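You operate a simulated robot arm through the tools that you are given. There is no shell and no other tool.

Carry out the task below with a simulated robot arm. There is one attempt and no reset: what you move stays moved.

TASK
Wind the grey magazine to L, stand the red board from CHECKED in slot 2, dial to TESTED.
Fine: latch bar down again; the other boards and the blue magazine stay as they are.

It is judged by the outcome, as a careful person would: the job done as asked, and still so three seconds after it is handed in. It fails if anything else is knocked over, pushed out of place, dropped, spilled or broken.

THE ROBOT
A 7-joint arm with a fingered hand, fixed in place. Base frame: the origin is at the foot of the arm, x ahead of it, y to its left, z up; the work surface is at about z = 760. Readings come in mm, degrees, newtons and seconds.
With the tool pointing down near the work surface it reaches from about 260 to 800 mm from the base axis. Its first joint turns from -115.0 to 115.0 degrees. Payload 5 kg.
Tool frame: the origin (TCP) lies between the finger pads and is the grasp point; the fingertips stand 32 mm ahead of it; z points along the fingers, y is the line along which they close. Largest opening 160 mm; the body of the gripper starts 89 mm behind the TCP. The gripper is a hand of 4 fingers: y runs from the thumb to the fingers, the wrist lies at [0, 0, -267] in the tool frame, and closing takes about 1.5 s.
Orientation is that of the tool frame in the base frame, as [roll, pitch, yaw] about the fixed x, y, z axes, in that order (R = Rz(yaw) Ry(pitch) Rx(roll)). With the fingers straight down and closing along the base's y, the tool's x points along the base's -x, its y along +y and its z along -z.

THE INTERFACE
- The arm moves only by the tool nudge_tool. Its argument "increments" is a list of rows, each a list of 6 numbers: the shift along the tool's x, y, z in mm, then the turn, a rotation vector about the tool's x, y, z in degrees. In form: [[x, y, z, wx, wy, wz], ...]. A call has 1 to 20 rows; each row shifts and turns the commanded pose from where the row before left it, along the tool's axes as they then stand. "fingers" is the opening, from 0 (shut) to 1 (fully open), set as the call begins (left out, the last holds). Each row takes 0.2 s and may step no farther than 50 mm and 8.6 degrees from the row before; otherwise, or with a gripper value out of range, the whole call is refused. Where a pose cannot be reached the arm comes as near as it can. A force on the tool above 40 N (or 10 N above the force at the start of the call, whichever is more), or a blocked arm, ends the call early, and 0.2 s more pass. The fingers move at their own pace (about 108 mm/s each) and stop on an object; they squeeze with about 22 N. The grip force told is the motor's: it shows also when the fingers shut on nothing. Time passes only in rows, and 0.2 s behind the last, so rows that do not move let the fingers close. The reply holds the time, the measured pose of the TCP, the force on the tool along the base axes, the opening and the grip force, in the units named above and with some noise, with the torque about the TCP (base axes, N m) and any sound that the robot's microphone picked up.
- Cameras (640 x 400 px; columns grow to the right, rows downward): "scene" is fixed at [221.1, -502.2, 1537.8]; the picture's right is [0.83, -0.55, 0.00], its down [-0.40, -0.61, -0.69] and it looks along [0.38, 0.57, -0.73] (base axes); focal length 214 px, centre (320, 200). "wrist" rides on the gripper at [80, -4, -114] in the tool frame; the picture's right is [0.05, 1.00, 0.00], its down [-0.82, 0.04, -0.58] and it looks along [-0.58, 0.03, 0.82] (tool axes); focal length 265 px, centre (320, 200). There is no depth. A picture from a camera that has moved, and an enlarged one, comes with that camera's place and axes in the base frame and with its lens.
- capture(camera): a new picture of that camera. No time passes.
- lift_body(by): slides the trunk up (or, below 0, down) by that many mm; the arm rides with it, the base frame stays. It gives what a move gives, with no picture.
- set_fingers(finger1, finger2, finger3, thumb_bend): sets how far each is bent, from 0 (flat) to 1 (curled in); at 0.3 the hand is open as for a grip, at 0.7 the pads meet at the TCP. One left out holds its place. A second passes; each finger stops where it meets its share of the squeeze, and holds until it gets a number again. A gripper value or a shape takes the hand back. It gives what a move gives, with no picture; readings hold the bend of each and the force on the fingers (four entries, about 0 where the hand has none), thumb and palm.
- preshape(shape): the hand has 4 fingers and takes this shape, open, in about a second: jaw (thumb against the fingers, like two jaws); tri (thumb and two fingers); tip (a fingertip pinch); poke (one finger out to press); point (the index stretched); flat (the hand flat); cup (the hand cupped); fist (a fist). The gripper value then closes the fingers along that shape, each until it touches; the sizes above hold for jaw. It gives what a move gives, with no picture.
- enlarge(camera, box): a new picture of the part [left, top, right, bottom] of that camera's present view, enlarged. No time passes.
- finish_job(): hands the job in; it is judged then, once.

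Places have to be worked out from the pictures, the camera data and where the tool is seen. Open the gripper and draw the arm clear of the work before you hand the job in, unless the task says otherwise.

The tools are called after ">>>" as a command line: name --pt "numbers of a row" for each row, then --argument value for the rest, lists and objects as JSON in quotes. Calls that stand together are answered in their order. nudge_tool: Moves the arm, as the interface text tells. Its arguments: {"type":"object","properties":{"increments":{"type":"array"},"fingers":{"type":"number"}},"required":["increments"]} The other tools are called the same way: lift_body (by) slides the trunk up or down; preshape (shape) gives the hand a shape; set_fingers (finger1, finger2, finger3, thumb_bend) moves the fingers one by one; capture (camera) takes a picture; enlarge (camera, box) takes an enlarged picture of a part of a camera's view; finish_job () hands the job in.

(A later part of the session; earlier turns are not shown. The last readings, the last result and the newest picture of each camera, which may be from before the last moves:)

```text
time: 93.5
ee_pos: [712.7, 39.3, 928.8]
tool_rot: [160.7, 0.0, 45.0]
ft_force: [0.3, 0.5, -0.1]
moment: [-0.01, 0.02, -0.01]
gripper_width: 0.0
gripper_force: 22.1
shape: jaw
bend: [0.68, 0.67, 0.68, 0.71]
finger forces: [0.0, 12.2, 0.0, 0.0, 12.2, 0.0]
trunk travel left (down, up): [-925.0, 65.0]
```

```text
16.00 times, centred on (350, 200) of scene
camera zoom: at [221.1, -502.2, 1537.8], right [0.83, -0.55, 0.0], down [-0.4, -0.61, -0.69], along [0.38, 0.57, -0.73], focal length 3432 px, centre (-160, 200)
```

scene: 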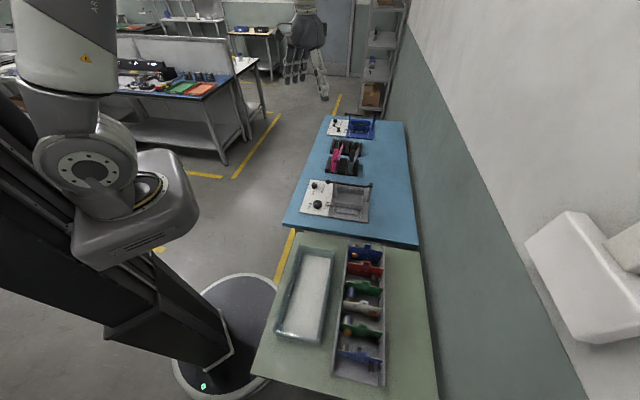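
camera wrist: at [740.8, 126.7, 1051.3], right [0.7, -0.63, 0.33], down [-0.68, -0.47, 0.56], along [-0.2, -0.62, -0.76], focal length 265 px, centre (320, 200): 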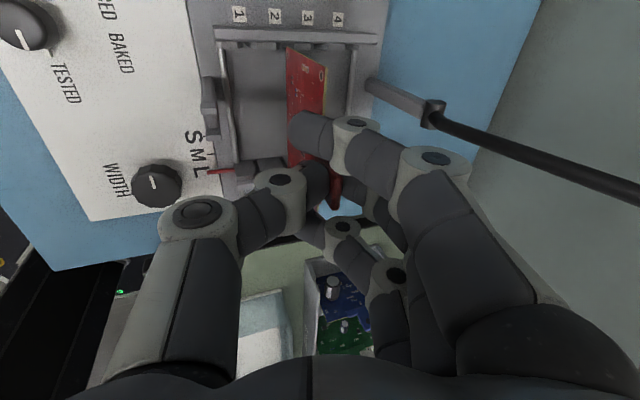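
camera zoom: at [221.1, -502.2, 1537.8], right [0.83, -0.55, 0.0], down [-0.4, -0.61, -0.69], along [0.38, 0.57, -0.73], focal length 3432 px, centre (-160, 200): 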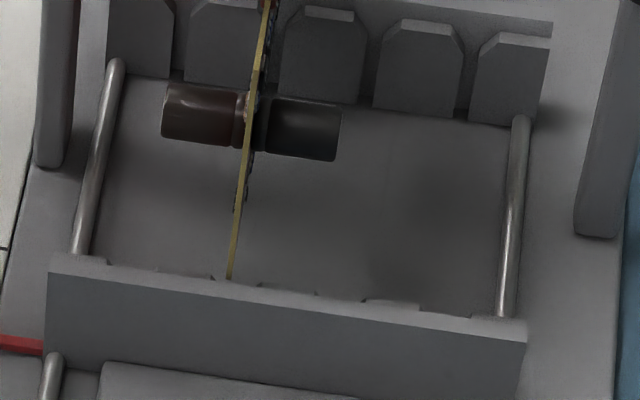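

At this height the −q end is ~2.3 mm left of slot 2's centre while the +q end is centred, a yaw error of ~1.3°. I rotate the board 1.3° about the vertical, shift +0.85 mm in p, and look again.

>>> nudge_tool --pt "0 0.4 0.14 0 0.22 -0.62" --pt "0 0.4 0.14 0 0.21 -0.61" --pt "0 0 0 0 0 0"

>>> enlarge --camera "scene" --box '[340, 190, 360, 210]'

>>> enlarge --camera "wrist" --box '[270, 20, 330, 60]'

```text
time: 94.3
ee_pos: [714.0, 40.2, 930.3]
tool_rot: [160.7, -0.1, 46.2]
ft_force: [-0.2, 1.3, -0.9]
moment: [0.01, -0.02, -0.01]
gripper_width: 0.0
gripper_force: 22.2
shape: jaw
bend: [0.68, 0.67, 0.68, 0.71]
finger forces: [0.0, 12.2, 0.1, 0.0, 12.2, 0.0]
trunk travel left (down, up): [-925.0, 65.0]
```

```text
16.00 times, centred on (350, 200) of scene
camera zoom: at [221.1, -502.2, 1537.8], right [0.83, -0.55, 0.0], down [-0.4, -0.61, -0.69], along [0.38, 0.57, -0.73], focal length 3432 px, centre (-160, 200)
```

zoom: 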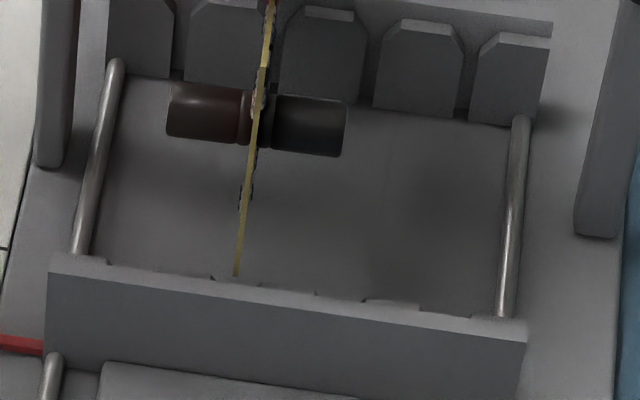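

```text
10.00 times, centred on (300, 40) of wrist
camera zoom: at [740.0, 126.9, 1037.0], right [0.72, -0.61, 0.33], down [-0.67, -0.48, 0.56], along [-0.18, -0.62, -0.76], focal length 2654 px, centre (520, 1800)
```

zoom: 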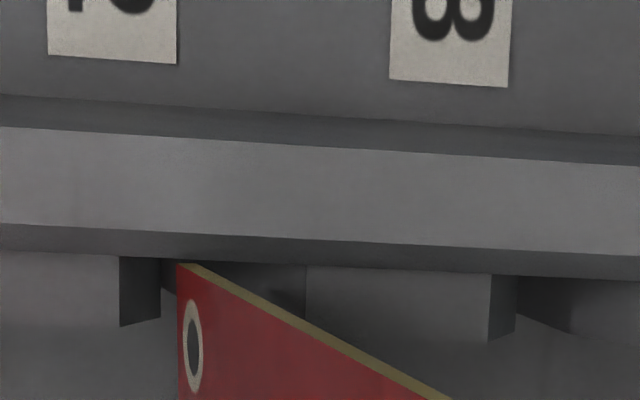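

Both ends are now centred on slot 2. I nudge 0.8 mm toward −q and continue lowering into the slot with force monitoring.

>>> nudge_tool --pt "-0.8 0.3 0.1 0 0 0" --pt "0 -1.0 2.8 0 0 0" --pt "0 -1.0 2.8 0 0 0" --pt "0 -1.0 2.8 0 0 0" --pt "0 -1.0 2.8 0 0 0" --pt "0 0 0 0 0 0"

>>> enlarge --camera "scene" --box '[340, 190, 360, 210]'

>>> enlarge --camera "wrist" --box '[270, 20, 330, 60]'

```text
time: 95.7
ee_pos: [711.6, 39.0, 915.4]
tool_rot: [160.7, -0.1, 46.2]
ft_force: [-0.2, -0.1, -1.2]
moment: [-0.03, -0.04, -0.06]
gripper_width: 0.2
gripper_force: 22.1
shape: jaw
bend: [0.68, 0.67, 0.68, 0.71]
finger forces: [0.0, 12.2, 0.0, 0.1, 12.0, 0.0]
trunk travel left (down, up): [-925.0, 65.0]
```

```text
16.00 times, centred on (350, 200) of scene
camera zoom: at [221.1, -502.2, 1537.8], right [0.83, -0.55, 0.0], down [-0.4, -0.61, -0.69], along [0.38, 0.57, -0.73], focal length 3432 px, centre (-160, 200)
```

zoom: 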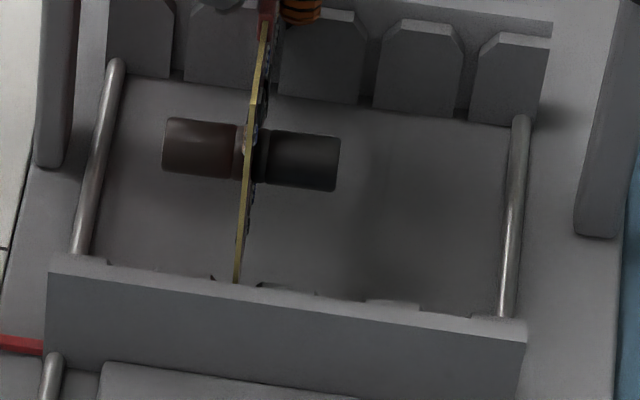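

```text
10.00 times, centred on (300, 40) of wrist
camera zoom: at [738.4, 126.7, 1023.9], right [0.72, -0.61, 0.33], down [-0.67, -0.48, 0.56], along [-0.18, -0.62, -0.76], focal length 2654 px, centre (520, 1800)
```

zoom: 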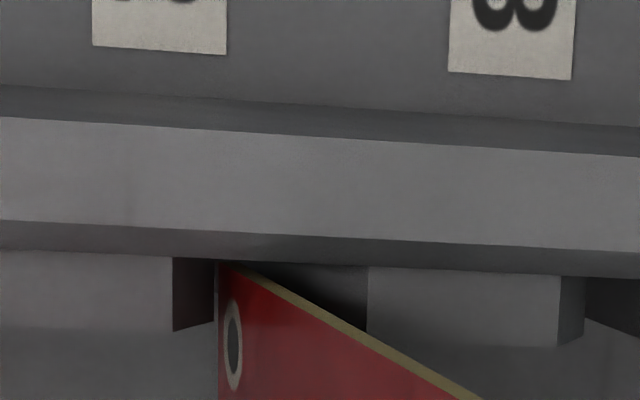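

Both ends are inside slot 2 with no force. I keep lowering until it seats.

>>> nudge_tool --pt "0 -1.0 2.8 0 0 0" --pt "0 -1.0 2.8 0 0 0" --pt "0 -1.0 2.8 0 0 0" --pt "0 0 0 0 0 0"

>>> enlarge --camera "scene" --box '[335, 175, 375, 215]'

>>> capture --camera "wrist"

```text
time: 96.7
ee_pos: [712.5, 39.7, 908.2]
tool_rot: [160.6, 0.0, 46.3]
ft_force: [0.5, -0.2, -0.7]
moment: [0.02, -0.02, -0.03]
gripper_width: 0.0
gripper_force: 22.2
shape: jaw
bend: [0.68, 0.67, 0.68, 0.71]
finger forces: [0.1, 12.2, 0.1, 0.0, 12.1, 0.0]
trunk travel left (down, up): [-925.0, 65.0]
```

```text
10.00 times, centred on (355, 195) of scene
camera zoom: at [221.1, -502.2, 1537.8], right [0.83, -0.55, 0.0], down [-0.4, -0.61, -0.69], along [0.38, 0.57, -0.73], focal length 2145 px, centre (-30, 250)
```

zoom: 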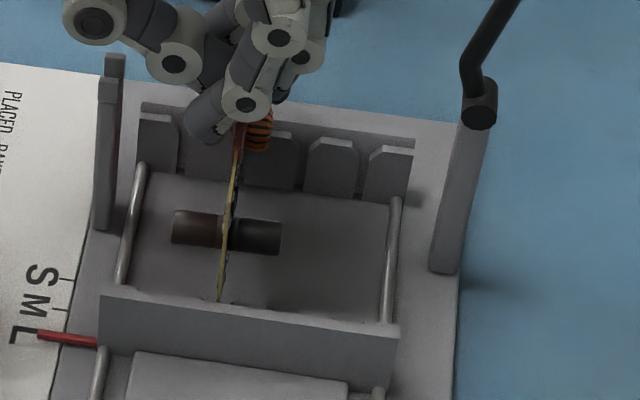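

```text
taken
camera wrist: at [739.0, 126.0, 1016.7], right [0.72, -0.61, 0.33], down [-0.67, -0.48, 0.56], along [-0.18, -0.62, -0.76], focal length 265 px, centre (320, 200)
```

wrist: 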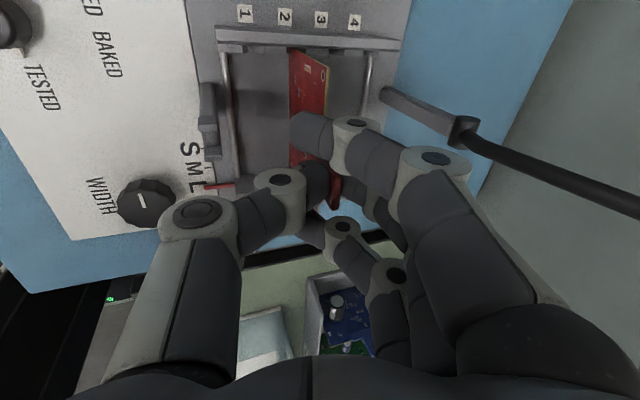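

Still free. I continue in small steps until I feel the plate.

>>> nudge_tool --pt "0 -0.7 1.9 0 0 0" --pt "0 -0.7 1.9 0 0 0" --pt "0 -0.7 1.9 0 0 0" --pt "0 -0.7 1.9 0 0 0" --pt "0 0 0 0 0 0"

>>> enlarge --camera "scene" --box '[335, 175, 375, 215]'

```text
time: 97.9
ee_pos: [712.5, 40.5, 901.3]
tool_rot: [160.7, 0.0, 46.3]
ft_force: [0.3, -1.5, -1.0]
moment: [-0.01, -0.04, -0.02]
gripper_width: 0.0
gripper_force: 22.1
shape: jaw
bend: [0.68, 0.67, 0.68, 0.71]
finger forces: [0.1, 12.3, 0.1, 0.1, 12.0, 0.0]
trunk travel left (down, up): [-925.0, 65.0]
```

```text
10.00 times, centred on (355, 195) of scene
camera zoom: at [221.1, -502.2, 1537.8], right [0.83, -0.55, 0.0], down [-0.4, -0.61, -0.69], along [0.38, 0.57, -0.73], focal length 2145 px, centre (-30, 250)
```

zoom: 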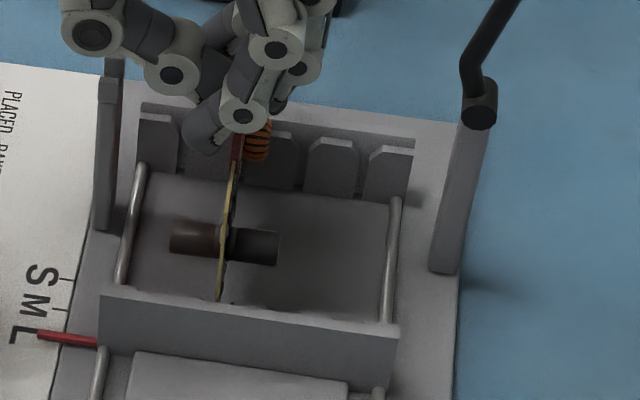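

Not seated yet; a few more small steps.

>>> nudge_tool --pt "0 -0.5 1.4 0 0 0" --pt "0 -0.5 1.4 0 0 0" --pt "0 -0.5 1.4 0 0 0" --pt "0 0 0 0 0 0"

```text
time: 98.9
ee_pos: [712.5, 39.4, 896.2]
tool_rot: [160.7, 0.0, 46.3]
ft_force: [-0.5, 0.5, -0.9]
moment: [0.02, -0.02, 0.01]
gripper_width: 0.3
gripper_force: 22.0
shape: jaw
bend: [0.68, 0.67, 0.68, 0.71]
finger forces: [0.0, 12.3, 0.0, 0.0, 12.0, 0.1]
trunk travel left (down, up): [-925.0, 65.0]
```

Still no contact at z 896; continuing down in 1.5 mm steps.

>>> nudge_tool --pt "0 -0.5 1.4 0 0 0" --pt "0 -0.5 1.4 0 0 0" --pt "0 -0.5 1.4 0 0 0" --pt "0 0 0 0 0 0"

>>> enlarge --camera "scene" --box '[335, 175, 375, 215]'

>>> enlarge --camera "wrist" --box '[220, 0, 400, 120]'

```text
time: 99.9
ee_pos: [712.1, 40.0, 891.9]
tool_rot: [160.6, -0.1, 46.2]
ft_force: [-0.4, -0.1, -0.2]
moment: [-0.03, -0.06, 0.01]
gripper_width: 0.0
gripper_force: 21.9
shape: jaw
bend: [0.68, 0.67, 0.68, 0.71]
finger forces: [0.0, 12.3, 0.0, 0.0, 12.0, 0.0]
trunk travel left (down, up): [-925.0, 65.0]
```

```text
10.00 times, centred on (355, 195) of scene
camera zoom: at [221.1, -502.2, 1537.8], right [0.83, -0.55, 0.0], down [-0.4, -0.61, -0.69], along [0.38, 0.57, -0.73], focal length 2145 px, centre (-30, 250)
```

zoom: 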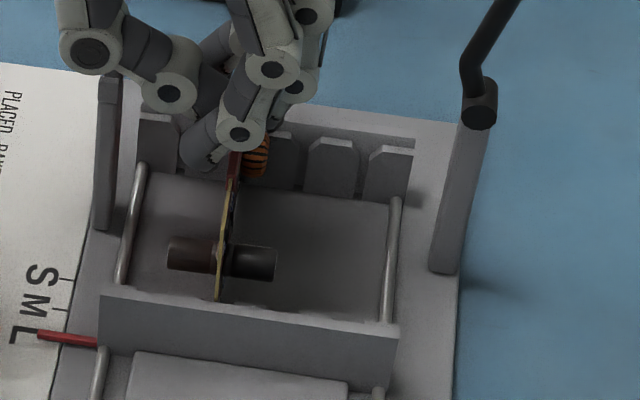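

```text
3.33 times, centred on (310, 60) of wrist
camera zoom: at [737.9, 126.3, 999.4], right [0.72, -0.61, 0.33], down [-0.67, -0.48, 0.56], along [-0.18, -0.62, -0.76], focal length 885 px, centre (353, 667)
```

zoom: 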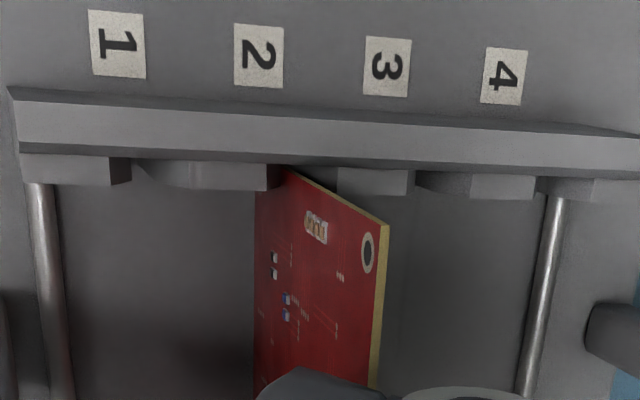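

Very near seated by estimate, but no contact force yet, and the thumb's knuckle is getting close to the fork post. I check that clearance.

>>> enlarge --camera "wrist" --box '[120, 60, 320, 260]'

>>> enlarge --camera "scene" --box '[328, 168, 368, 198]'

```text
2.00 times, centred on (220, 160) of wrist
camera zoom: at [737.9, 126.3, 999.4], right [0.72, -0.61, 0.33], down [-0.67, -0.48, 0.56], along [-0.18, -0.62, -0.76], focal length 531 px, centre (520, 280)
```

zoom: 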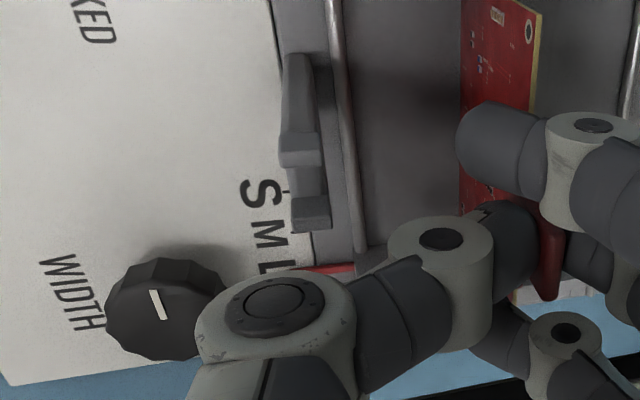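

```text
13.33 times, centred on (348, 183) of scene
camera zoom: at [221.1, -502.2, 1537.8], right [0.83, -0.55, 0.0], down [-0.4, -0.61, -0.69], along [0.38, 0.57, -0.73], focal length 2860 px, centre (-53, 427)
```

zoom: 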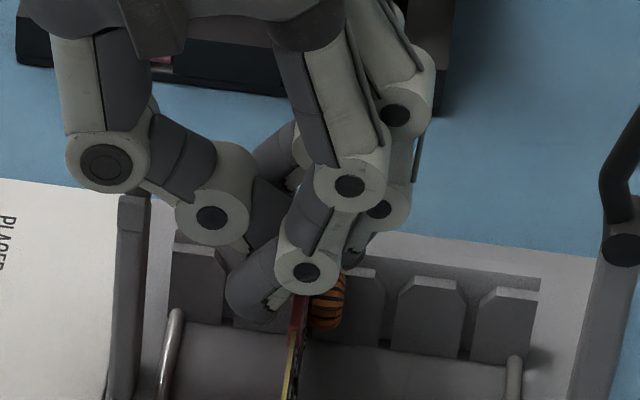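

The knuckle is ~13 mm above the fork, so there is room. I continue down 1.5 mm at a time.

>>> nudge_tool --pt "0 -0.5 1.4 0 0 0" --pt "0 -0.5 1.4 0 0 0" --pt "0 0 0 0 0 0"

```text
time: 100.7
ee_pos: [712.4, 39.3, 887.4]
tool_rot: [160.7, 0.0, 46.2]
ft_force: [-0.9, 0.3, 5.1]
moment: [-0.05, -0.05, -0.01]
gripper_width: 0.0
gripper_force: 21.2
shape: jaw
bend: [0.68, 0.67, 0.68, 0.72]
finger forces: [0.1, 12.6, 0.0, 0.1, 12.3, 0.0]
trunk travel left (down, up): [-925.0, 65.0]
```

A 5 N upward force shows contact. I look whether this is the board seating on the plate.

>>> enlarge --camera "scene" --box '[335, 175, 375, 215]'

>>> capture --camera "wrist"

>>> enlarge --camera "wrist" --box '[220, 0, 400, 120]'

```text
10.00 times, centred on (355, 195) of scene
camera zoom: at [221.1, -502.2, 1537.8], right [0.83, -0.55, 0.0], down [-0.4, -0.61, -0.69], along [0.38, 0.57, -0.73], focal length 2145 px, centre (-30, 250)
```

zoom: 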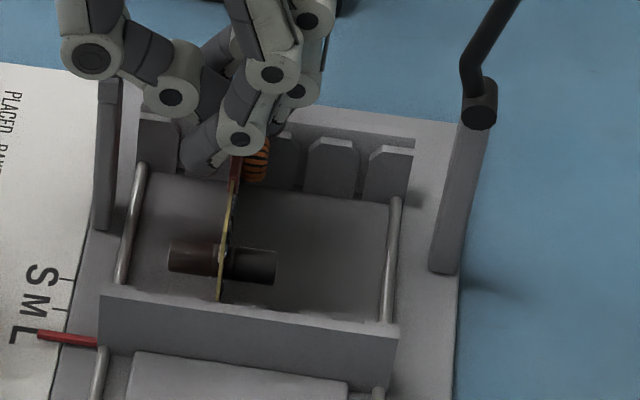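

```text
taken
camera wrist: at [738.3, 126.2, 996.5], right [0.72, -0.61, 0.33], down [-0.67, -0.48, 0.56], along [-0.18, -0.62, -0.76], focal length 265 px, centre (320, 200)
```

wrist: 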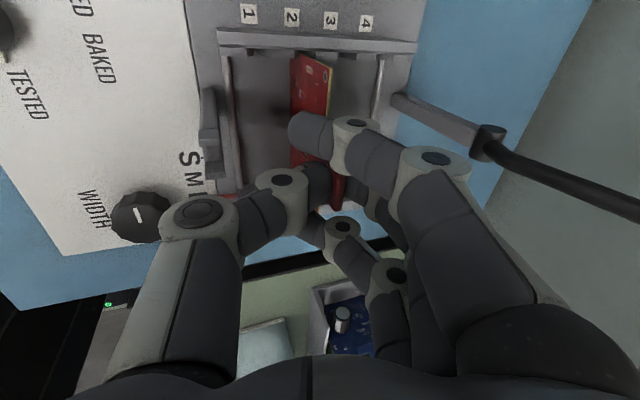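

```text
3.33 times, centred on (310, 60) of wrist
camera zoom: at [738.3, 126.2, 996.5], right [0.72, -0.61, 0.33], down [-0.67, -0.48, 0.56], along [-0.18, -0.62, -0.76], focal length 885 px, centre (353, 667)
```

zoom: 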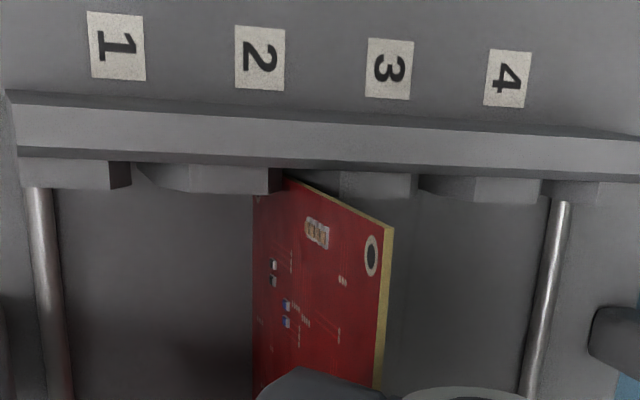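

The board top is at ~855, matching a board fully seated in slot 2. I open the fingers just a little (to keep the thumb clear of the fork) and see that the board stays.

>>> nudge_tool --pt "0 0 0 0 0 0" --pt "0 0 0 0 0 0" --pt "0 0 0 0 0 0" --fingers 0.14

>>> enlarge --camera "scene" --box '[328, 165, 378, 215]'

>>> capture --camera "wrist"

```text
time: 101.5
ee_pos: [710.4, 40.8, 888.2]
tool_rot: [160.7, 0.0, 46.2]
ft_force: [0.6, 0.3, 0.0]
moment: [-0.02, -0.05, 0.0]
gripper_width: 22.2
gripper_force: 0.0
shape: jaw
bend: [0.72, 0.72, 0.72, 0.7]
finger forces: [0.0, 0.1, 0.0, 0.0, 0.0, 0.1]
trunk travel left (down, up): [-925.0, 65.0]
```

```text
8.00 times, centred on (353, 190) of scene
camera zoom: at [221.1, -502.2, 1537.8], right [0.83, -0.55, 0.0], down [-0.4, -0.61, -0.69], along [0.38, 0.57, -0.73], focal length 1716 px, centre (56, 280)
```

zoom: 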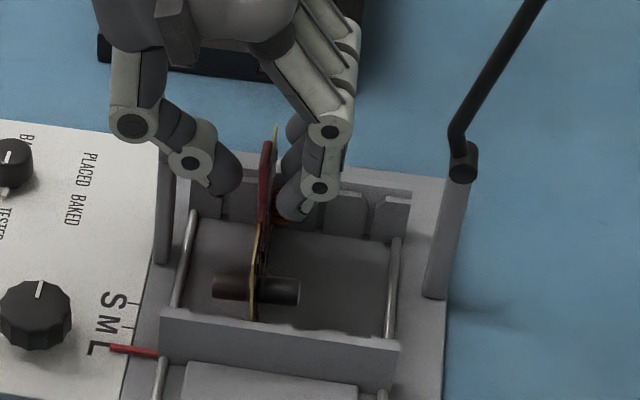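

```text
taken
camera wrist: at [738.3, 126.5, 995.5], right [0.72, -0.61, 0.33], down [-0.67, -0.48, 0.56], along [-0.18, -0.62, -0.76], focal length 265 px, centre (320, 200)
```

wrist: 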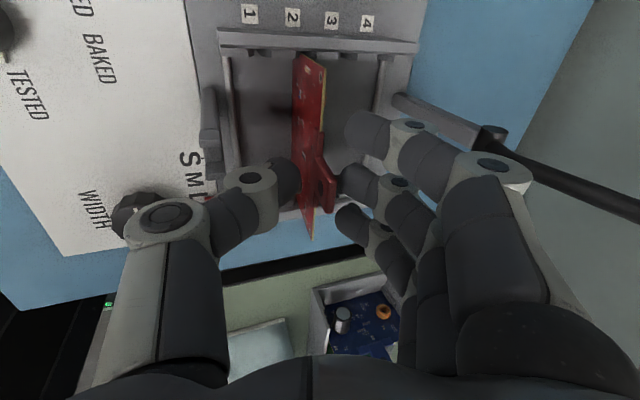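

The board stands in slot 2 on its own. I raise the hand straight up clear of it.

>>> nudge_tool --pt "0 3.3 -9.4 0 0 0" --pt "0 5 -14.2 0 0 0" --pt "0 8.3 -23.6 0 0 0" --pt "0 10 -28.3 0 0 0" --pt "0 10 -28.3 0 0 0" --pt "0 10 -28.3 0 0 0" --pt "0 0 0 0 0 0"

>>> capture --camera "wrist"

>>> enlarge --camera "scene" --box '[328, 165, 378, 215]'

>>> enlarge --camera "wrist" --box '[200, 60, 420, 220]'

```text
time: 103.1
ee_pos: [712.4, 38.7, 1029.2]
tool_rot: [160.7, 0.0, 46.3]
ft_force: [0.0, -0.5, -0.1]
moment: [-0.02, 0.03, 0.04]
gripper_width: 21.9
gripper_force: 0.1
shape: jaw
bend: [0.72, 0.72, 0.72, 0.7]
finger forces: [0.0, 0.1, 0.0, 0.0, 0.1, 0.0]
trunk travel left (down, up): [-925.0, 65.0]
```

```text
taken
camera wrist: at [739.2, 125.3, 1137.2], right [0.72, -0.61, 0.33], down [-0.67, -0.48, 0.56], along [-0.18, -0.62, -0.76], focal length 265 px, centre (320, 200)
```

wrist: 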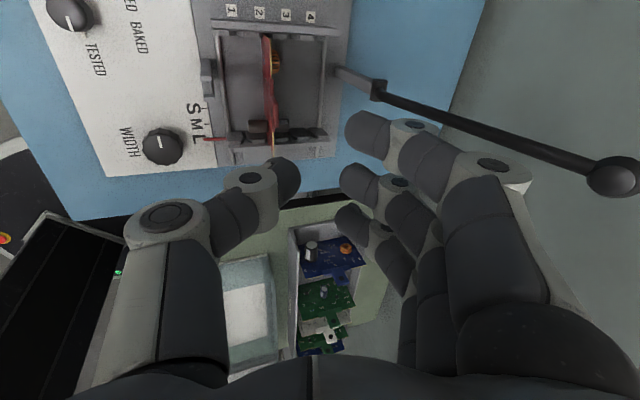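

```text
8.00 times, centred on (353, 190) of scene
camera zoom: at [221.1, -502.2, 1537.8], right [0.83, -0.55, 0.0], down [-0.4, -0.61, -0.69], along [0.38, 0.57, -0.73], focal length 1716 px, centre (56, 280)
```

zoom: 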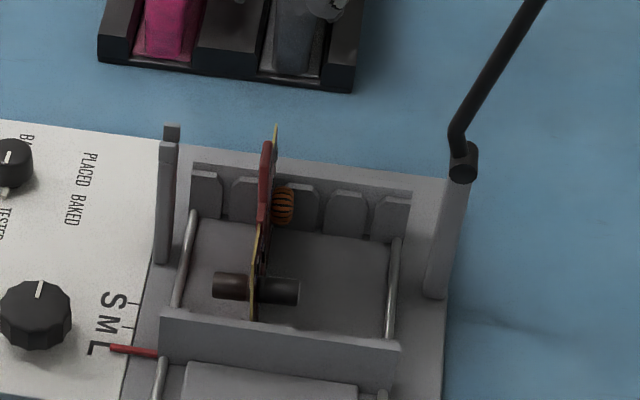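

```text
2.50 times, centred on (310, 140) of wrist
camera zoom: at [739.2, 125.3, 1137.2], right [0.72, -0.61, 0.33], down [-0.67, -0.48, 0.56], along [-0.18, -0.62, -0.76], focal length 664 px, centre (345, 350)
```

zoom: 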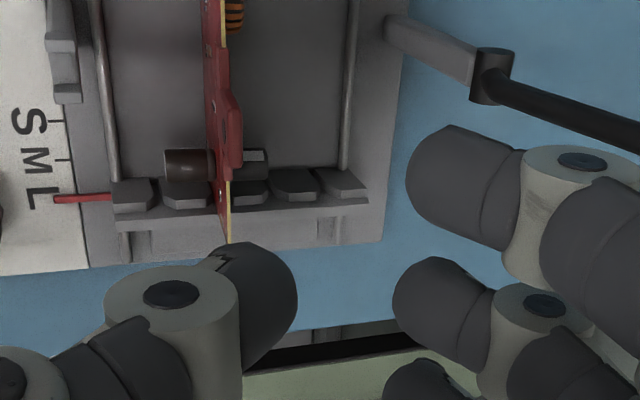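

The red board stands in slot 2 at both walls. Now to close the bar: I rise, undo the tilt, and turn to yaw 135 for a pinch on the bar near its ball.

>>> nudge_tool --pt "0 10 -28.3 0 0 0" --pt "0 10 -28.3 0 0 0" --pt "0 0 0 6.43 0 0" --pt "0 0 0 6.43 0 0" --pt "0 0 0 6.44 0 0" --pt "0 0 0 0 0 -7.4" --pt "0 0 0 0 0 -7.4" --pt "0 0 0 0 0 -7.4" --pt "0 0 0 0 0 -7.4" --pt "0 0 0 0 0 -7.4" --pt "0 0 0 0 0 -7.4" --pt "0 0 0 0 0 -7.4" --pt "0 0 0 0 0 -7.4" --pt "0 0 0 0 0 -7.4" --pt "0 0 0 0 0 -7.4" --pt "0 0 0 0 0 -7.4" --pt "0 0 0 0 0 -7.4" --pt "0 0 0 0 0 0"

>>> preshape --shape "tip"

>>> capture --camera "wrist"

```text
time: 106.9
ee_pos: [713.2, 39.3, 1089.3]
tool_rot: [180.0, 0.0, 135.1]
ft_force: [-0.1, -0.4, -0.8]
moment: [-0.01, 0.0, 0.02]
gripper_width: 22.3
gripper_force: 0.1
shape: jaw
bend: [0.72, 0.72, 0.72, 0.7]
finger forces: [0.1, 0.0, 0.0, 0.0, 0.0, 0.0]
trunk travel left (down, up): [-925.0, 65.0]
```

```text
time: 107.8
ee_pos: [713.1, 38.8, 1088.2]
tool_rot: [180.0, 0.0, 135.0]
ft_force: [0.7, -0.8, 0.1]
moment: [-0.01, 0.01, -0.02]
gripper_width: 160.1
gripper_force: 0.1
shape: tip
bend: [0.01, 0.3, 0.01, 0.3]
finger forces: [0.0, 0.0, 0.0, 0.0, 0.1, 0.0]
trunk travel left (down, up): [-925.0, 65.0]
```

```text
taken
camera wrist: at [653.4, 92.8, 1204.1], right [0.67, 0.74, 0.0], down [0.61, -0.55, 0.58], along [0.43, -0.39, -0.82], focal length 265 px, centre (320, 200)
```

wrist: 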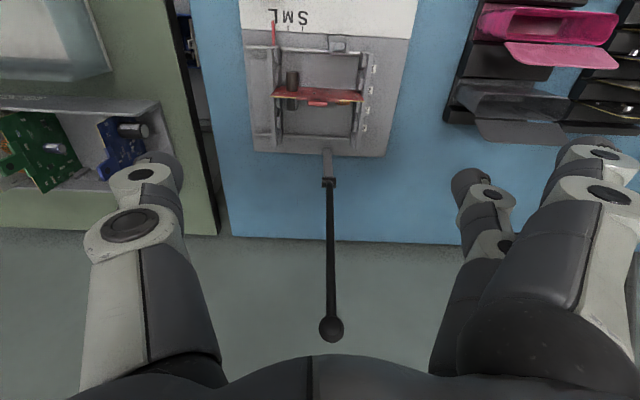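

From above I verify the board in its slot, enlarged.

>>> enlarge --camera "wrist" --box '[235, 20, 405, 165]'

```text
2.76 times, centred on (320, 92) of wrist
camera zoom: at [653.4, 92.8, 1204.1], right [0.67, 0.74, 0.0], down [0.61, -0.55, 0.58], along [0.43, -0.39, -0.82], focal length 732 px, centre (320, 497)
```

zoom: 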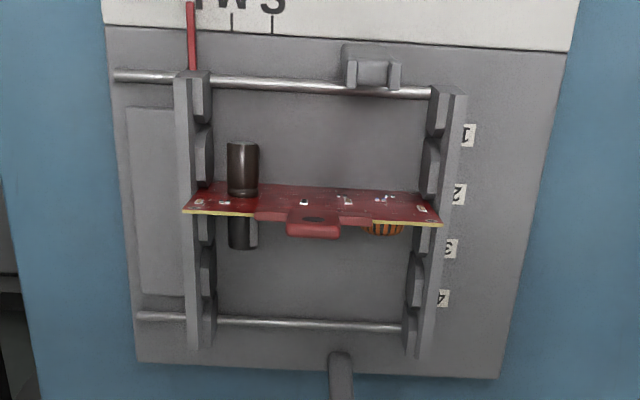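

The board sits squarely in slot 2. Now I raise to z 1150 and move above the bar's ball at about (p 629, q 550, z 1075).

>>> nudge_tool --pt "0 0 -31 0 0 0" --pt "0 0 -31 0 0 0" --pt "-38 4.7 0 0 0 0" --pt "-38 4.7 0 0 0 0" --pt "-38 4.7 0 0 0 0" --pt "-37 4.6 0 0 0 0" --pt "0 0 0 0 0 0" --fingers 0.42

>>> capture --camera "wrist"

```text
time: 109.4
ee_pos: [829.4, -53.1, 1149.6]
tool_rot: [-180.0, 0.0, 135.1]
ft_force: [-1.1, 0.1, 0.0]
moment: [0.01, -0.03, 0.02]
gripper_width: 67.6
gripper_force: 0.0
shape: tip
bend: [0.01, 0.73, 0.01, 0.7]
finger forces: [0.0, 0.0, 0.1, 0.1, 0.1, 0.1]
trunk travel left (down, up): [-925.0, 65.0]
```

```text
taken
camera wrist: at [771.3, 0.3, 1265.3], right [0.67, 0.74, 0.0], down [0.61, -0.55, 0.58], along [0.43, -0.39, -0.82], focal length 265 px, centre (320, 200)
```

wrist: 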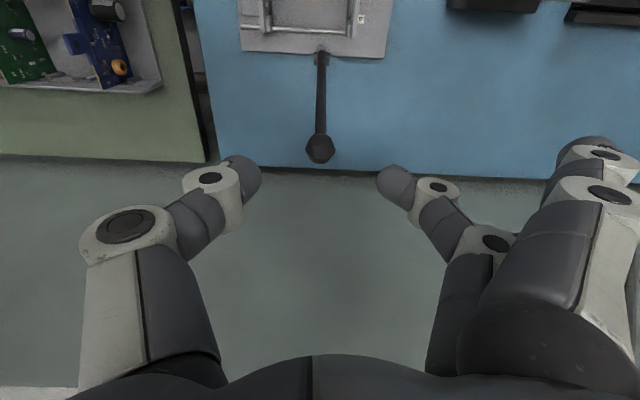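

Aligned over the ball (p 630.6, q 550). I descend so that the fingertips flank the bar just under the ball.

>>> nudge_tool --pt "-1.5 1 20 0 0 0" --pt "0 0 22 0 0 0" --pt "0 0 22 0 0 0" --pt "0 0 0 0 0 0"

>>> capture --camera "wrist"

```text
time: 110.4
ee_pos: [835.9, -54.5, 1085.4]
tool_rot: [-179.9, 0.1, 135.0]
ft_force: [-0.2, -0.6, 0.9]
moment: [-0.01, 0.01, 0.0]
gripper_width: 67.6
gripper_force: 0.0
shape: tip
bend: [0.01, 0.73, 0.01, 0.7]
finger forces: [0.0, 0.0, 0.0, 0.0, 0.0, 0.1]
trunk travel left (down, up): [-925.0, 65.0]
```

```text
taken
camera wrist: at [776.2, -1.3, 1200.8], right [0.67, 0.74, 0.0], down [0.61, -0.55, 0.58], along [0.43, -0.39, -0.82], focal length 265 px, centre (320, 200)
```

wrist: 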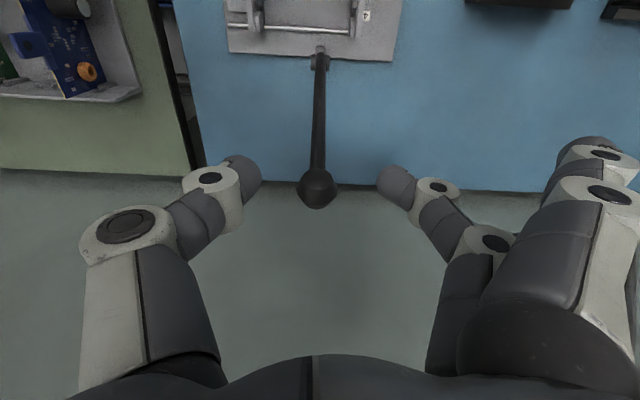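

Nearly centred; a 3 mm shift, then I close the pinch on the bar under the ball.

>>> nudge_tool --pt "3 -0.8 0 0 0 0" --pt "0 0 0 0 0 0"

>>> nudge_tool --pt "0 0 0 0 0 0" --pt "0 0 0 0 0 0" --pt "0 0 0 0 0 0" --pt "0 0 0 0 0 0" --pt "0 0 0 0 0 0" --fingers 0

>>> capture --camera "wrist"

>>> enlarge --camera "wrist" --box '[240, 120, 400, 260]'

```text
time: 111.0
ee_pos: [832.4, -53.8, 1086.1]
tool_rot: [-180.0, 0.0, 135.0]
ft_force: [0.7, -0.2, 0.1]
moment: [-0.01, 0.03, 0.02]
gripper_width: 67.4
gripper_force: 0.1
shape: tip
bend: [0.01, 0.73, 0.01, 0.7]
finger forces: [0.1, 0.0, 0.1, 0.1, 0.0, 0.1]
trunk travel left (down, up): [-925.0, 65.0]
```

```text
time: 112.2
ee_pos: [832.6, -54.4, 1086.3]
tool_rot: [-180.0, -0.1, 135.0]
ft_force: [-2.0, 0.7, -5.2]
moment: [0.06, 0.08, 0.02]
gripper_width: 15.4
gripper_force: 21.8
shape: tip
bend: [0.27, 0.72, 0.27, 0.7]
finger forces: [0.0, 18.9, 0.0, 0.0, 19.7, 0.0]
trunk travel left (down, up): [-925.0, 65.0]
```

```text
taken
camera wrist: at [773.7, 0.2, 1200.7], right [0.67, 0.74, 0.0], down [0.61, -0.55, 0.58], along [0.43, -0.39, -0.82], focal length 265 px, centre (320, 200)
```

wrist: 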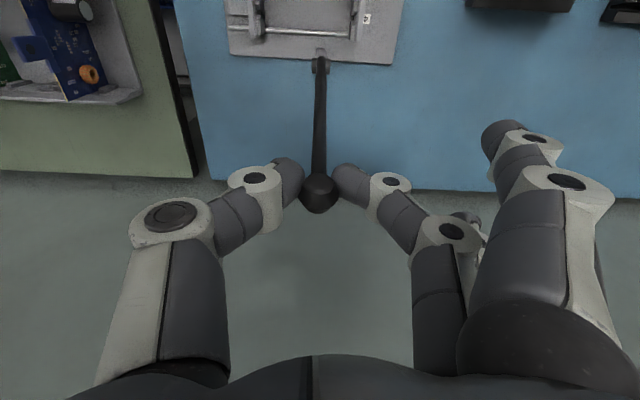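

```text
2.86 times, centred on (320, 190) of wrist
camera zoom: at [773.7, 0.2, 1200.7], right [0.67, 0.74, 0.0], down [0.61, -0.55, 0.58], along [0.43, -0.39, -0.82], focal length 758 px, centre (320, 229)
```

zoom: 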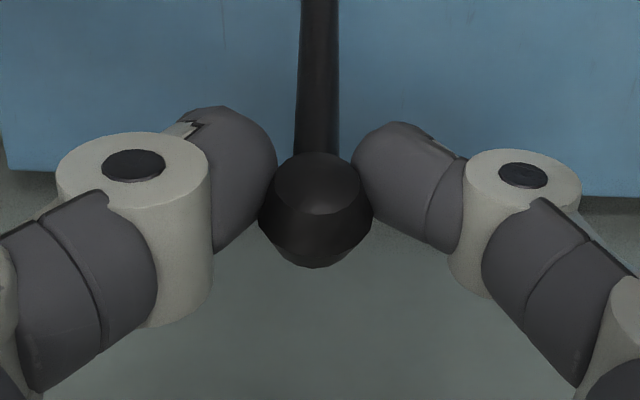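

The pinch holds the ball but below its equator. I regrip about 8 mm higher so the fingertips sit at the ball's equator.

>>> nudge_tool --pt "0 0 0 0 0 0" --pt "0 0 0 0 0 0" --pt "-1 0 -4 0 0 0" --pt "-1 0 -4 0 0 0" --pt "0 0 0 0 0 0" --fingers 0.3

>>> nudge_tool --pt "0 0 0 0 0 0" --pt "0 0 0 0 0 0" --pt "0 0 0 0 0 0" --pt "0 0 0 0 0 0" --fingers 0

>>> enlarge --camera "wrist" --box '[240, 120, 400, 260]'

```text
time: 113.4
ee_pos: [833.4, -54.9, 1093.9]
tool_rot: [-180.0, 0.0, 135.1]
ft_force: [0.1, -1.0, 0.0]
moment: [0.0, 0.03, 0.02]
gripper_width: 47.4
gripper_force: 0.1
shape: tip
bend: [0.01, 0.73, 0.01, 0.7]
finger forces: [0.1, 0.0, 0.0, 0.0, 0.0, 0.0]
trunk travel left (down, up): [-925.0, 65.0]
```

```text
time: 114.4
ee_pos: [835.1, -54.9, 1094.8]
tool_rot: [-180.0, 0.0, 135.0]
ft_force: [-1.2, -0.5, -0.9]
moment: [-0.01, 0.07, 0.0]
gripper_width: 17.9
gripper_force: 21.7
shape: tip
bend: [0.27, 0.72, 0.27, 0.7]
finger forces: [0.0, 18.7, 0.0, 0.0, 19.5, 0.1]
trunk travel left (down, up): [-925.0, 65.0]
```

```text
2.86 times, centred on (320, 190) of wrist
camera zoom: at [775.0, -0.9, 1209.4], right [0.67, 0.74, 0.0], down [0.61, -0.55, 0.58], along [0.43, -0.39, -0.82], focal length 758 px, centre (320, 229)
```

zoom: 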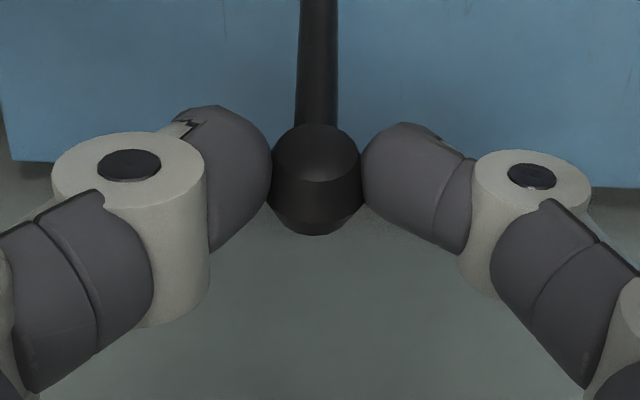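

The pinch is now on the ball's equator with no net force. I carry the bar back over vertical along its arc to about 80° and check.

>>> nudge_tool --pt "8.8 0 -0.9 0 0 0" --pt "8.9 0 -0.9 0 0 0" --pt "8.9 0 -0.4 0 0 0" --pt "8.9 0 -0.2 0 0 0" --pt "8.7 0 0.3 0 0 0" --pt "8.7 0 0.6 0 0 0" --pt "8.6 0 1.0 0 0 0" --pt "8.5 0 1.1 0 0 0" --pt "0 0 0 0 0 0"

>>> capture --camera "wrist"

>>> enlarge --camera "scene" --box '[310, 90, 430, 220]'

```text
time: 116.4
ee_pos: [783.7, -5.4, 1092.9]
tool_rot: [-179.9, 0.0, 135.1]
ft_force: [2.1, -0.4, 0.3]
moment: [-0.1, -0.15, -0.07]
gripper_width: 17.4
gripper_force: 22.1
shape: tip
bend: [0.28, 0.72, 0.28, 0.7]
finger forces: [0.1, 20.1, 0.0, 0.0, 19.4, 0.1]
trunk travel left (down, up): [-925.0, 65.0]
```

```text
taken
camera wrist: at [724.7, 48.8, 1209.1], right [0.67, 0.74, 0.0], down [0.61, -0.55, 0.58], along [0.43, -0.39, -0.82], focal length 265 px, centre (320, 200)
```

wrist: 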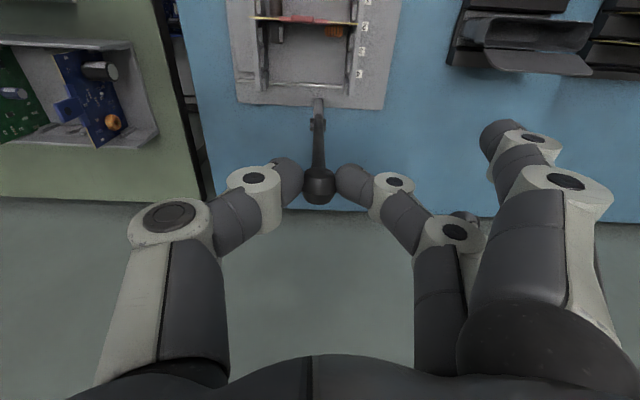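

```text
3.08 times, centred on (370, 155) of scene
camera zoom: at [221.1, -502.2, 1537.8], right [0.83, -0.55, 0.0], down [-0.4, -0.61, -0.69], along [0.38, 0.57, -0.73], focal length 660 px, centre (166, 338)
```

zoom: 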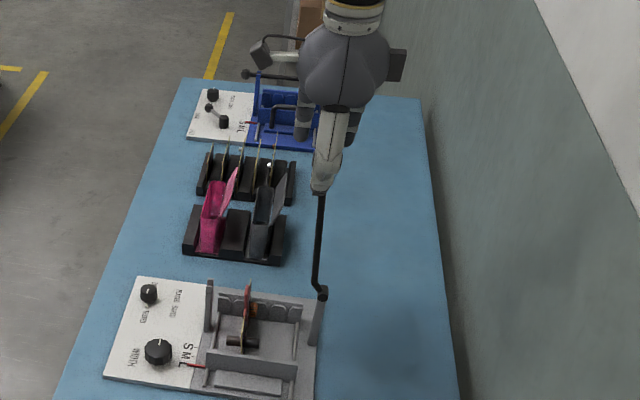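

The bar follows firmly past vertical. I continue lowering it along the arc to about 40°.

>>> nudge_tool --pt "16.4 0 3.8 0 0 0" --pt "16.4 0 4.5 0 0 0" --pt "15.8 0 6.8 0 0 0" --pt "15.5 0 7.8 0 0 0" --pt "14.5 0 9.4 0 0 0" --pt "13.8 0 10.4 0 0 0" --pt "12.8 0 11.7 0 0 0" --pt "11.7 0 12.8 0 0 0" --pt "0 0 0 0 0 0"

>>> capture --camera "wrist"

>>> enlarge --camera "scene" --box '[290, 110, 410, 220]'

```text
time: 118.4
ee_pos: [700.7, 77.7, 1026.4]
tool_rot: [179.9, -0.1, 135.1]
ft_force: [-1.9, 2.3, 2.2]
moment: [-0.04, -0.05, 0.0]
gripper_width: 16.6
gripper_force: 22.0
shape: tip
bend: [0.28, 0.72, 0.28, 0.7]
finger forces: [0.0, 18.7, 0.1, 0.0, 19.6, 0.0]
trunk travel left (down, up): [-925.0, 65.0]
```

```text
taken
camera wrist: at [640.6, 131.9, 1142.7], right [0.67, 0.74, 0.0], down [0.61, -0.55, 0.58], along [0.43, -0.39, -0.82], focal length 265 px, centre (320, 200)
```

wrist: 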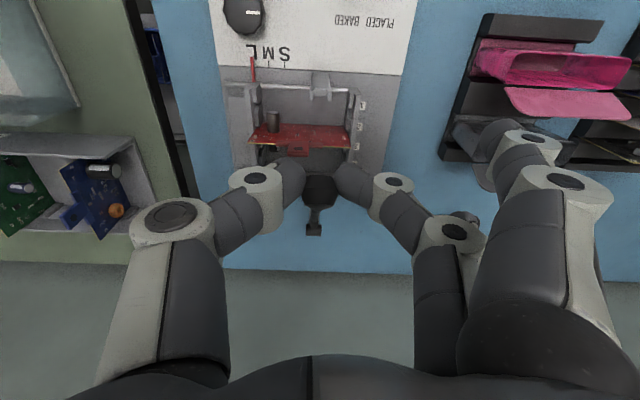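

```text
3.64 times, centred on (350, 165) of scene
camera zoom: at [221.1, -502.2, 1537.8], right [0.83, -0.55, 0.0], down [-0.4, -0.61, -0.69], along [0.38, 0.57, -0.73], focal length 780 px, centre (211, 327)
```

zoom: 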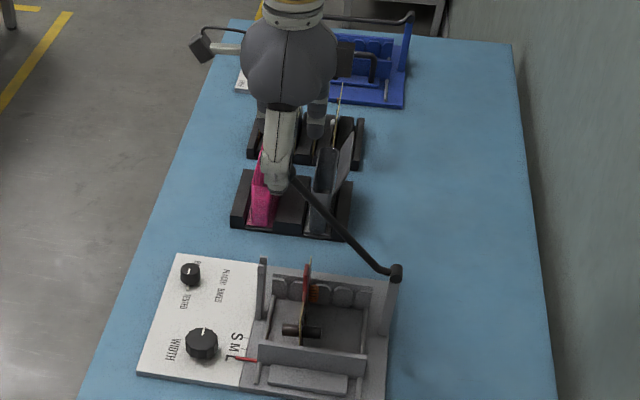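

At 40° all is steady. I continue down to about 5° above closed.

>>> nudge_tool --pt "9.6 0 13.7 0 0 0" --pt "9.0 0 14.6 0 0 0" --pt "7.8 0 15.4 0 0 0" --pt "6.8 0 15.9 0 0 0" --pt "5.2 0 16.4 0 0 0" --pt "3.8 0 17.0 0 0 0" --pt "2.2 0 17.2 0 0 0" --pt "0 0 0 0 0 0"

>>> capture --camera "wrist"

>>> enlarge --camera "scene" --box '[300, 140, 390, 220]'

```text
time: 120.2
ee_pos: [666.7, 110.5, 915.4]
tool_rot: [-179.9, -0.1, 135.0]
ft_force: [-13.9, 9.6, 2.6]
moment: [0.03, 0.15, -0.05]
gripper_width: 17.2
gripper_force: 22.3
shape: tip
bend: [0.28, 0.72, 0.28, 0.71]
finger forces: [0.0, 18.9, 0.0, 0.0, 22.4, 0.0]
trunk travel left (down, up): [-925.0, 65.0]
```

```text
taken
camera wrist: at [607.9, 164.9, 1030.3], right [0.67, 0.74, 0.0], down [0.61, -0.55, 0.58], along [0.43, -0.39, -0.82], focal length 265 px, centre (320, 200)
```

wrist: 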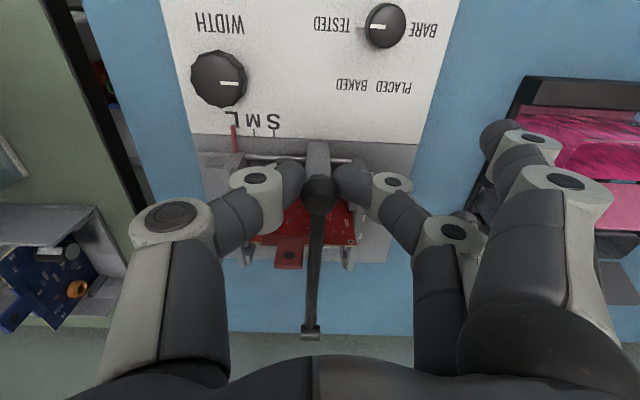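

```text
5.00 times, centred on (345, 180) of scene
camera zoom: at [221.1, -502.2, 1537.8], right [0.83, -0.55, 0.0], down [-0.4, -0.61, -0.69], along [0.38, 0.57, -0.73], focal length 1072 px, centre (195, 300)
```

zoom: 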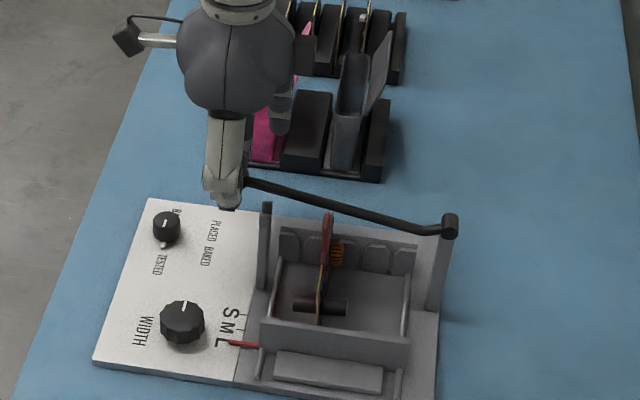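

The bar is about 5° from closed; there is a ~16 N radial pull so I ease 2 mm outward while lowering the last part into the fork.

>>> nudge_tool --pt "2 0 6 0 0 0" --pt "1 0 7 0 0 0" --pt "0.5 0 7 0 0 0" --pt "0 0 5 0 0 0" --pt "0 0 0 0 0 0"

>>> capture --camera "wrist"

>>> enlarge --camera "scene" --box '[310, 155, 390, 215]'

```text
time: 121.4
ee_pos: [666.0, 111.4, 890.4]
tool_rot: [180.0, 0.1, 135.2]
ft_force: [-6.4, 9.0, -0.1]
moment: [0.07, 0.01, -0.03]
gripper_width: 16.8
gripper_force: 22.3
shape: tip
bend: [0.28, 0.72, 0.28, 0.71]
finger forces: [0.0, 19.0, 0.1, 0.0, 18.3, 0.0]
trunk travel left (down, up): [-925.0, 65.0]
```

```text
taken
camera wrist: at [606.7, 165.3, 1006.3], right [0.67, 0.74, 0.0], down [0.61, -0.55, 0.58], along [0.43, -0.39, -0.82], focal length 265 px, centre (320, 200)
```

wrist: 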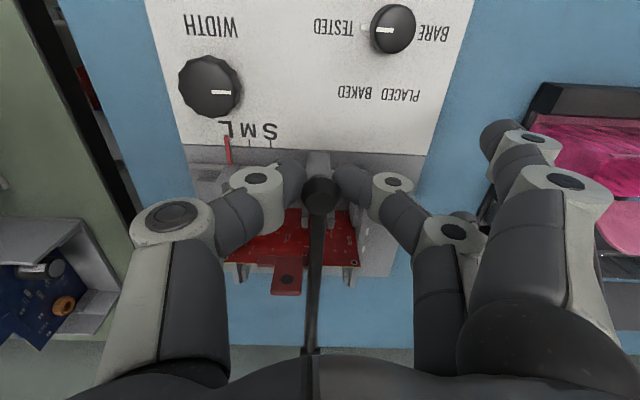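

```text
6.67 times, centred on (350, 185) of scene
camera zoom: at [221.1, -502.2, 1537.8], right [0.83, -0.55, 0.0], down [-0.4, -0.61, -0.69], along [0.38, 0.57, -0.73], focal length 1430 px, centre (120, 300)
```

zoom: 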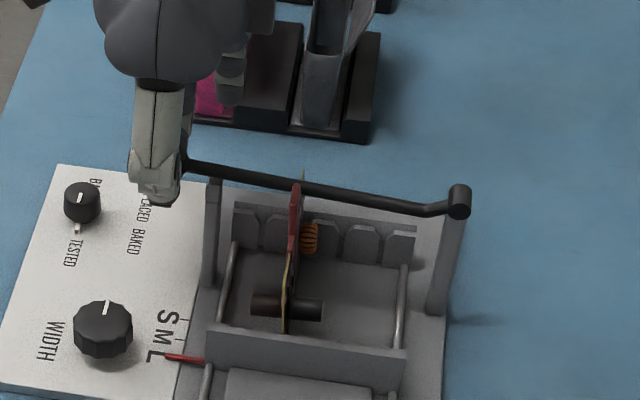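

The bar passes clear beside the tab; a few mm remain. I lower gently until it rests in the fork.

>>> nudge_tool --pt "1 0 2 0 0 0" --pt "0 0 2 0 0 0" --pt "0 0 2 0 0 0" --pt "0 0 0 0 0 0"

>>> enlarge --camera "scene" --box '[320, 165, 380, 210]'

>>> capture --camera "wrist"

```text
time: 122.4
ee_pos: [666.0, 111.3, 886.2]
tool_rot: [180.0, 0.0, 135.0]
ft_force: [-5.9, 6.6, 0.4]
moment: [0.01, 0.0, -0.04]
gripper_width: 16.8
gripper_force: 21.8
shape: tip
bend: [0.28, 0.72, 0.28, 0.71]
finger forces: [0.0, 17.7, 0.0, 0.0, 18.7, 0.1]
trunk travel left (down, up): [-925.0, 65.0]
```

```text
8.89 times, centred on (350, 188) of scene
camera zoom: at [221.1, -502.2, 1537.8], right [0.83, -0.55, 0.0], down [-0.4, -0.61, -0.69], along [0.38, 0.57, -0.73], focal length 1906 px, centre (53, 311)
```

zoom: 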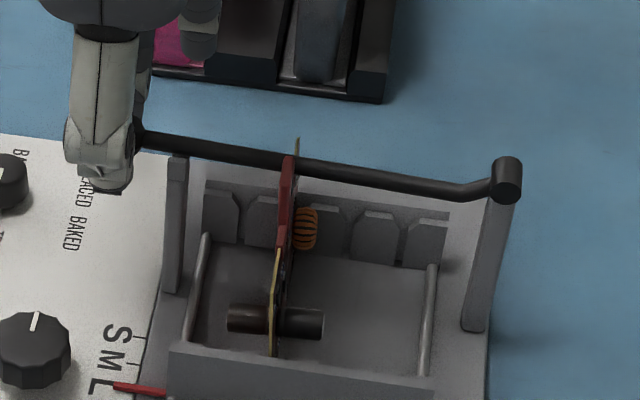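

```text
taken
camera wrist: at [606.9, 165.3, 1000.8], right [0.67, 0.74, 0.0], down [0.61, -0.55, 0.58], along [0.43, -0.39, -0.82], focal length 265 px, centre (320, 200)
```

wrist: 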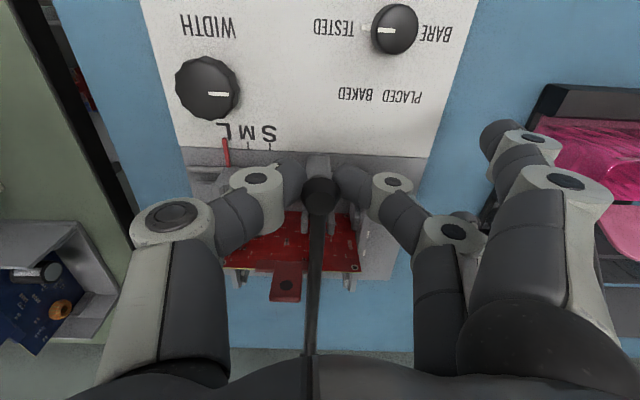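

Compared with the initial picture the bar isn't yet down between the fork prongs. I continue lowering in small steps.

>>> nudge_tool --pt "0.5 0 2 0 0 0" --pt "0.5 0 2 0 0 0" --pt "0 0 2 0 0 0" --pt "0 0 0 0 0 0"

>>> enlarge --camera "scene" --box '[320, 165, 380, 210]'

```text
time: 123.4
ee_pos: [666.0, 111.9, 879.6]
tool_rot: [-180.0, 0.1, 135.0]
ft_force: [-0.7, -0.4, -0.1]
moment: [-0.08, -0.09, -0.01]
gripper_width: 16.9
gripper_force: 22.1
shape: tip
bend: [0.28, 0.72, 0.28, 0.71]
finger forces: [0.0, 16.6, 0.0, 0.0, 17.2, 0.1]
trunk travel left (down, up): [-925.0, 65.0]
```

```text
8.89 times, centred on (350, 188) of scene
camera zoom: at [221.1, -502.2, 1537.8], right [0.83, -0.55, 0.0], down [-0.4, -0.61, -0.69], along [0.38, 0.57, -0.73], focal length 1906 px, centre (53, 311)
```

zoom: 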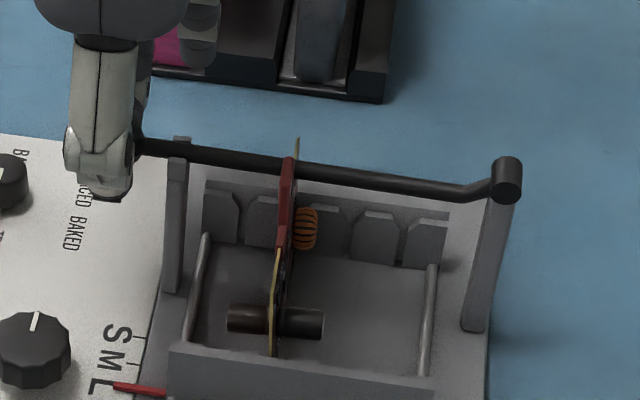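

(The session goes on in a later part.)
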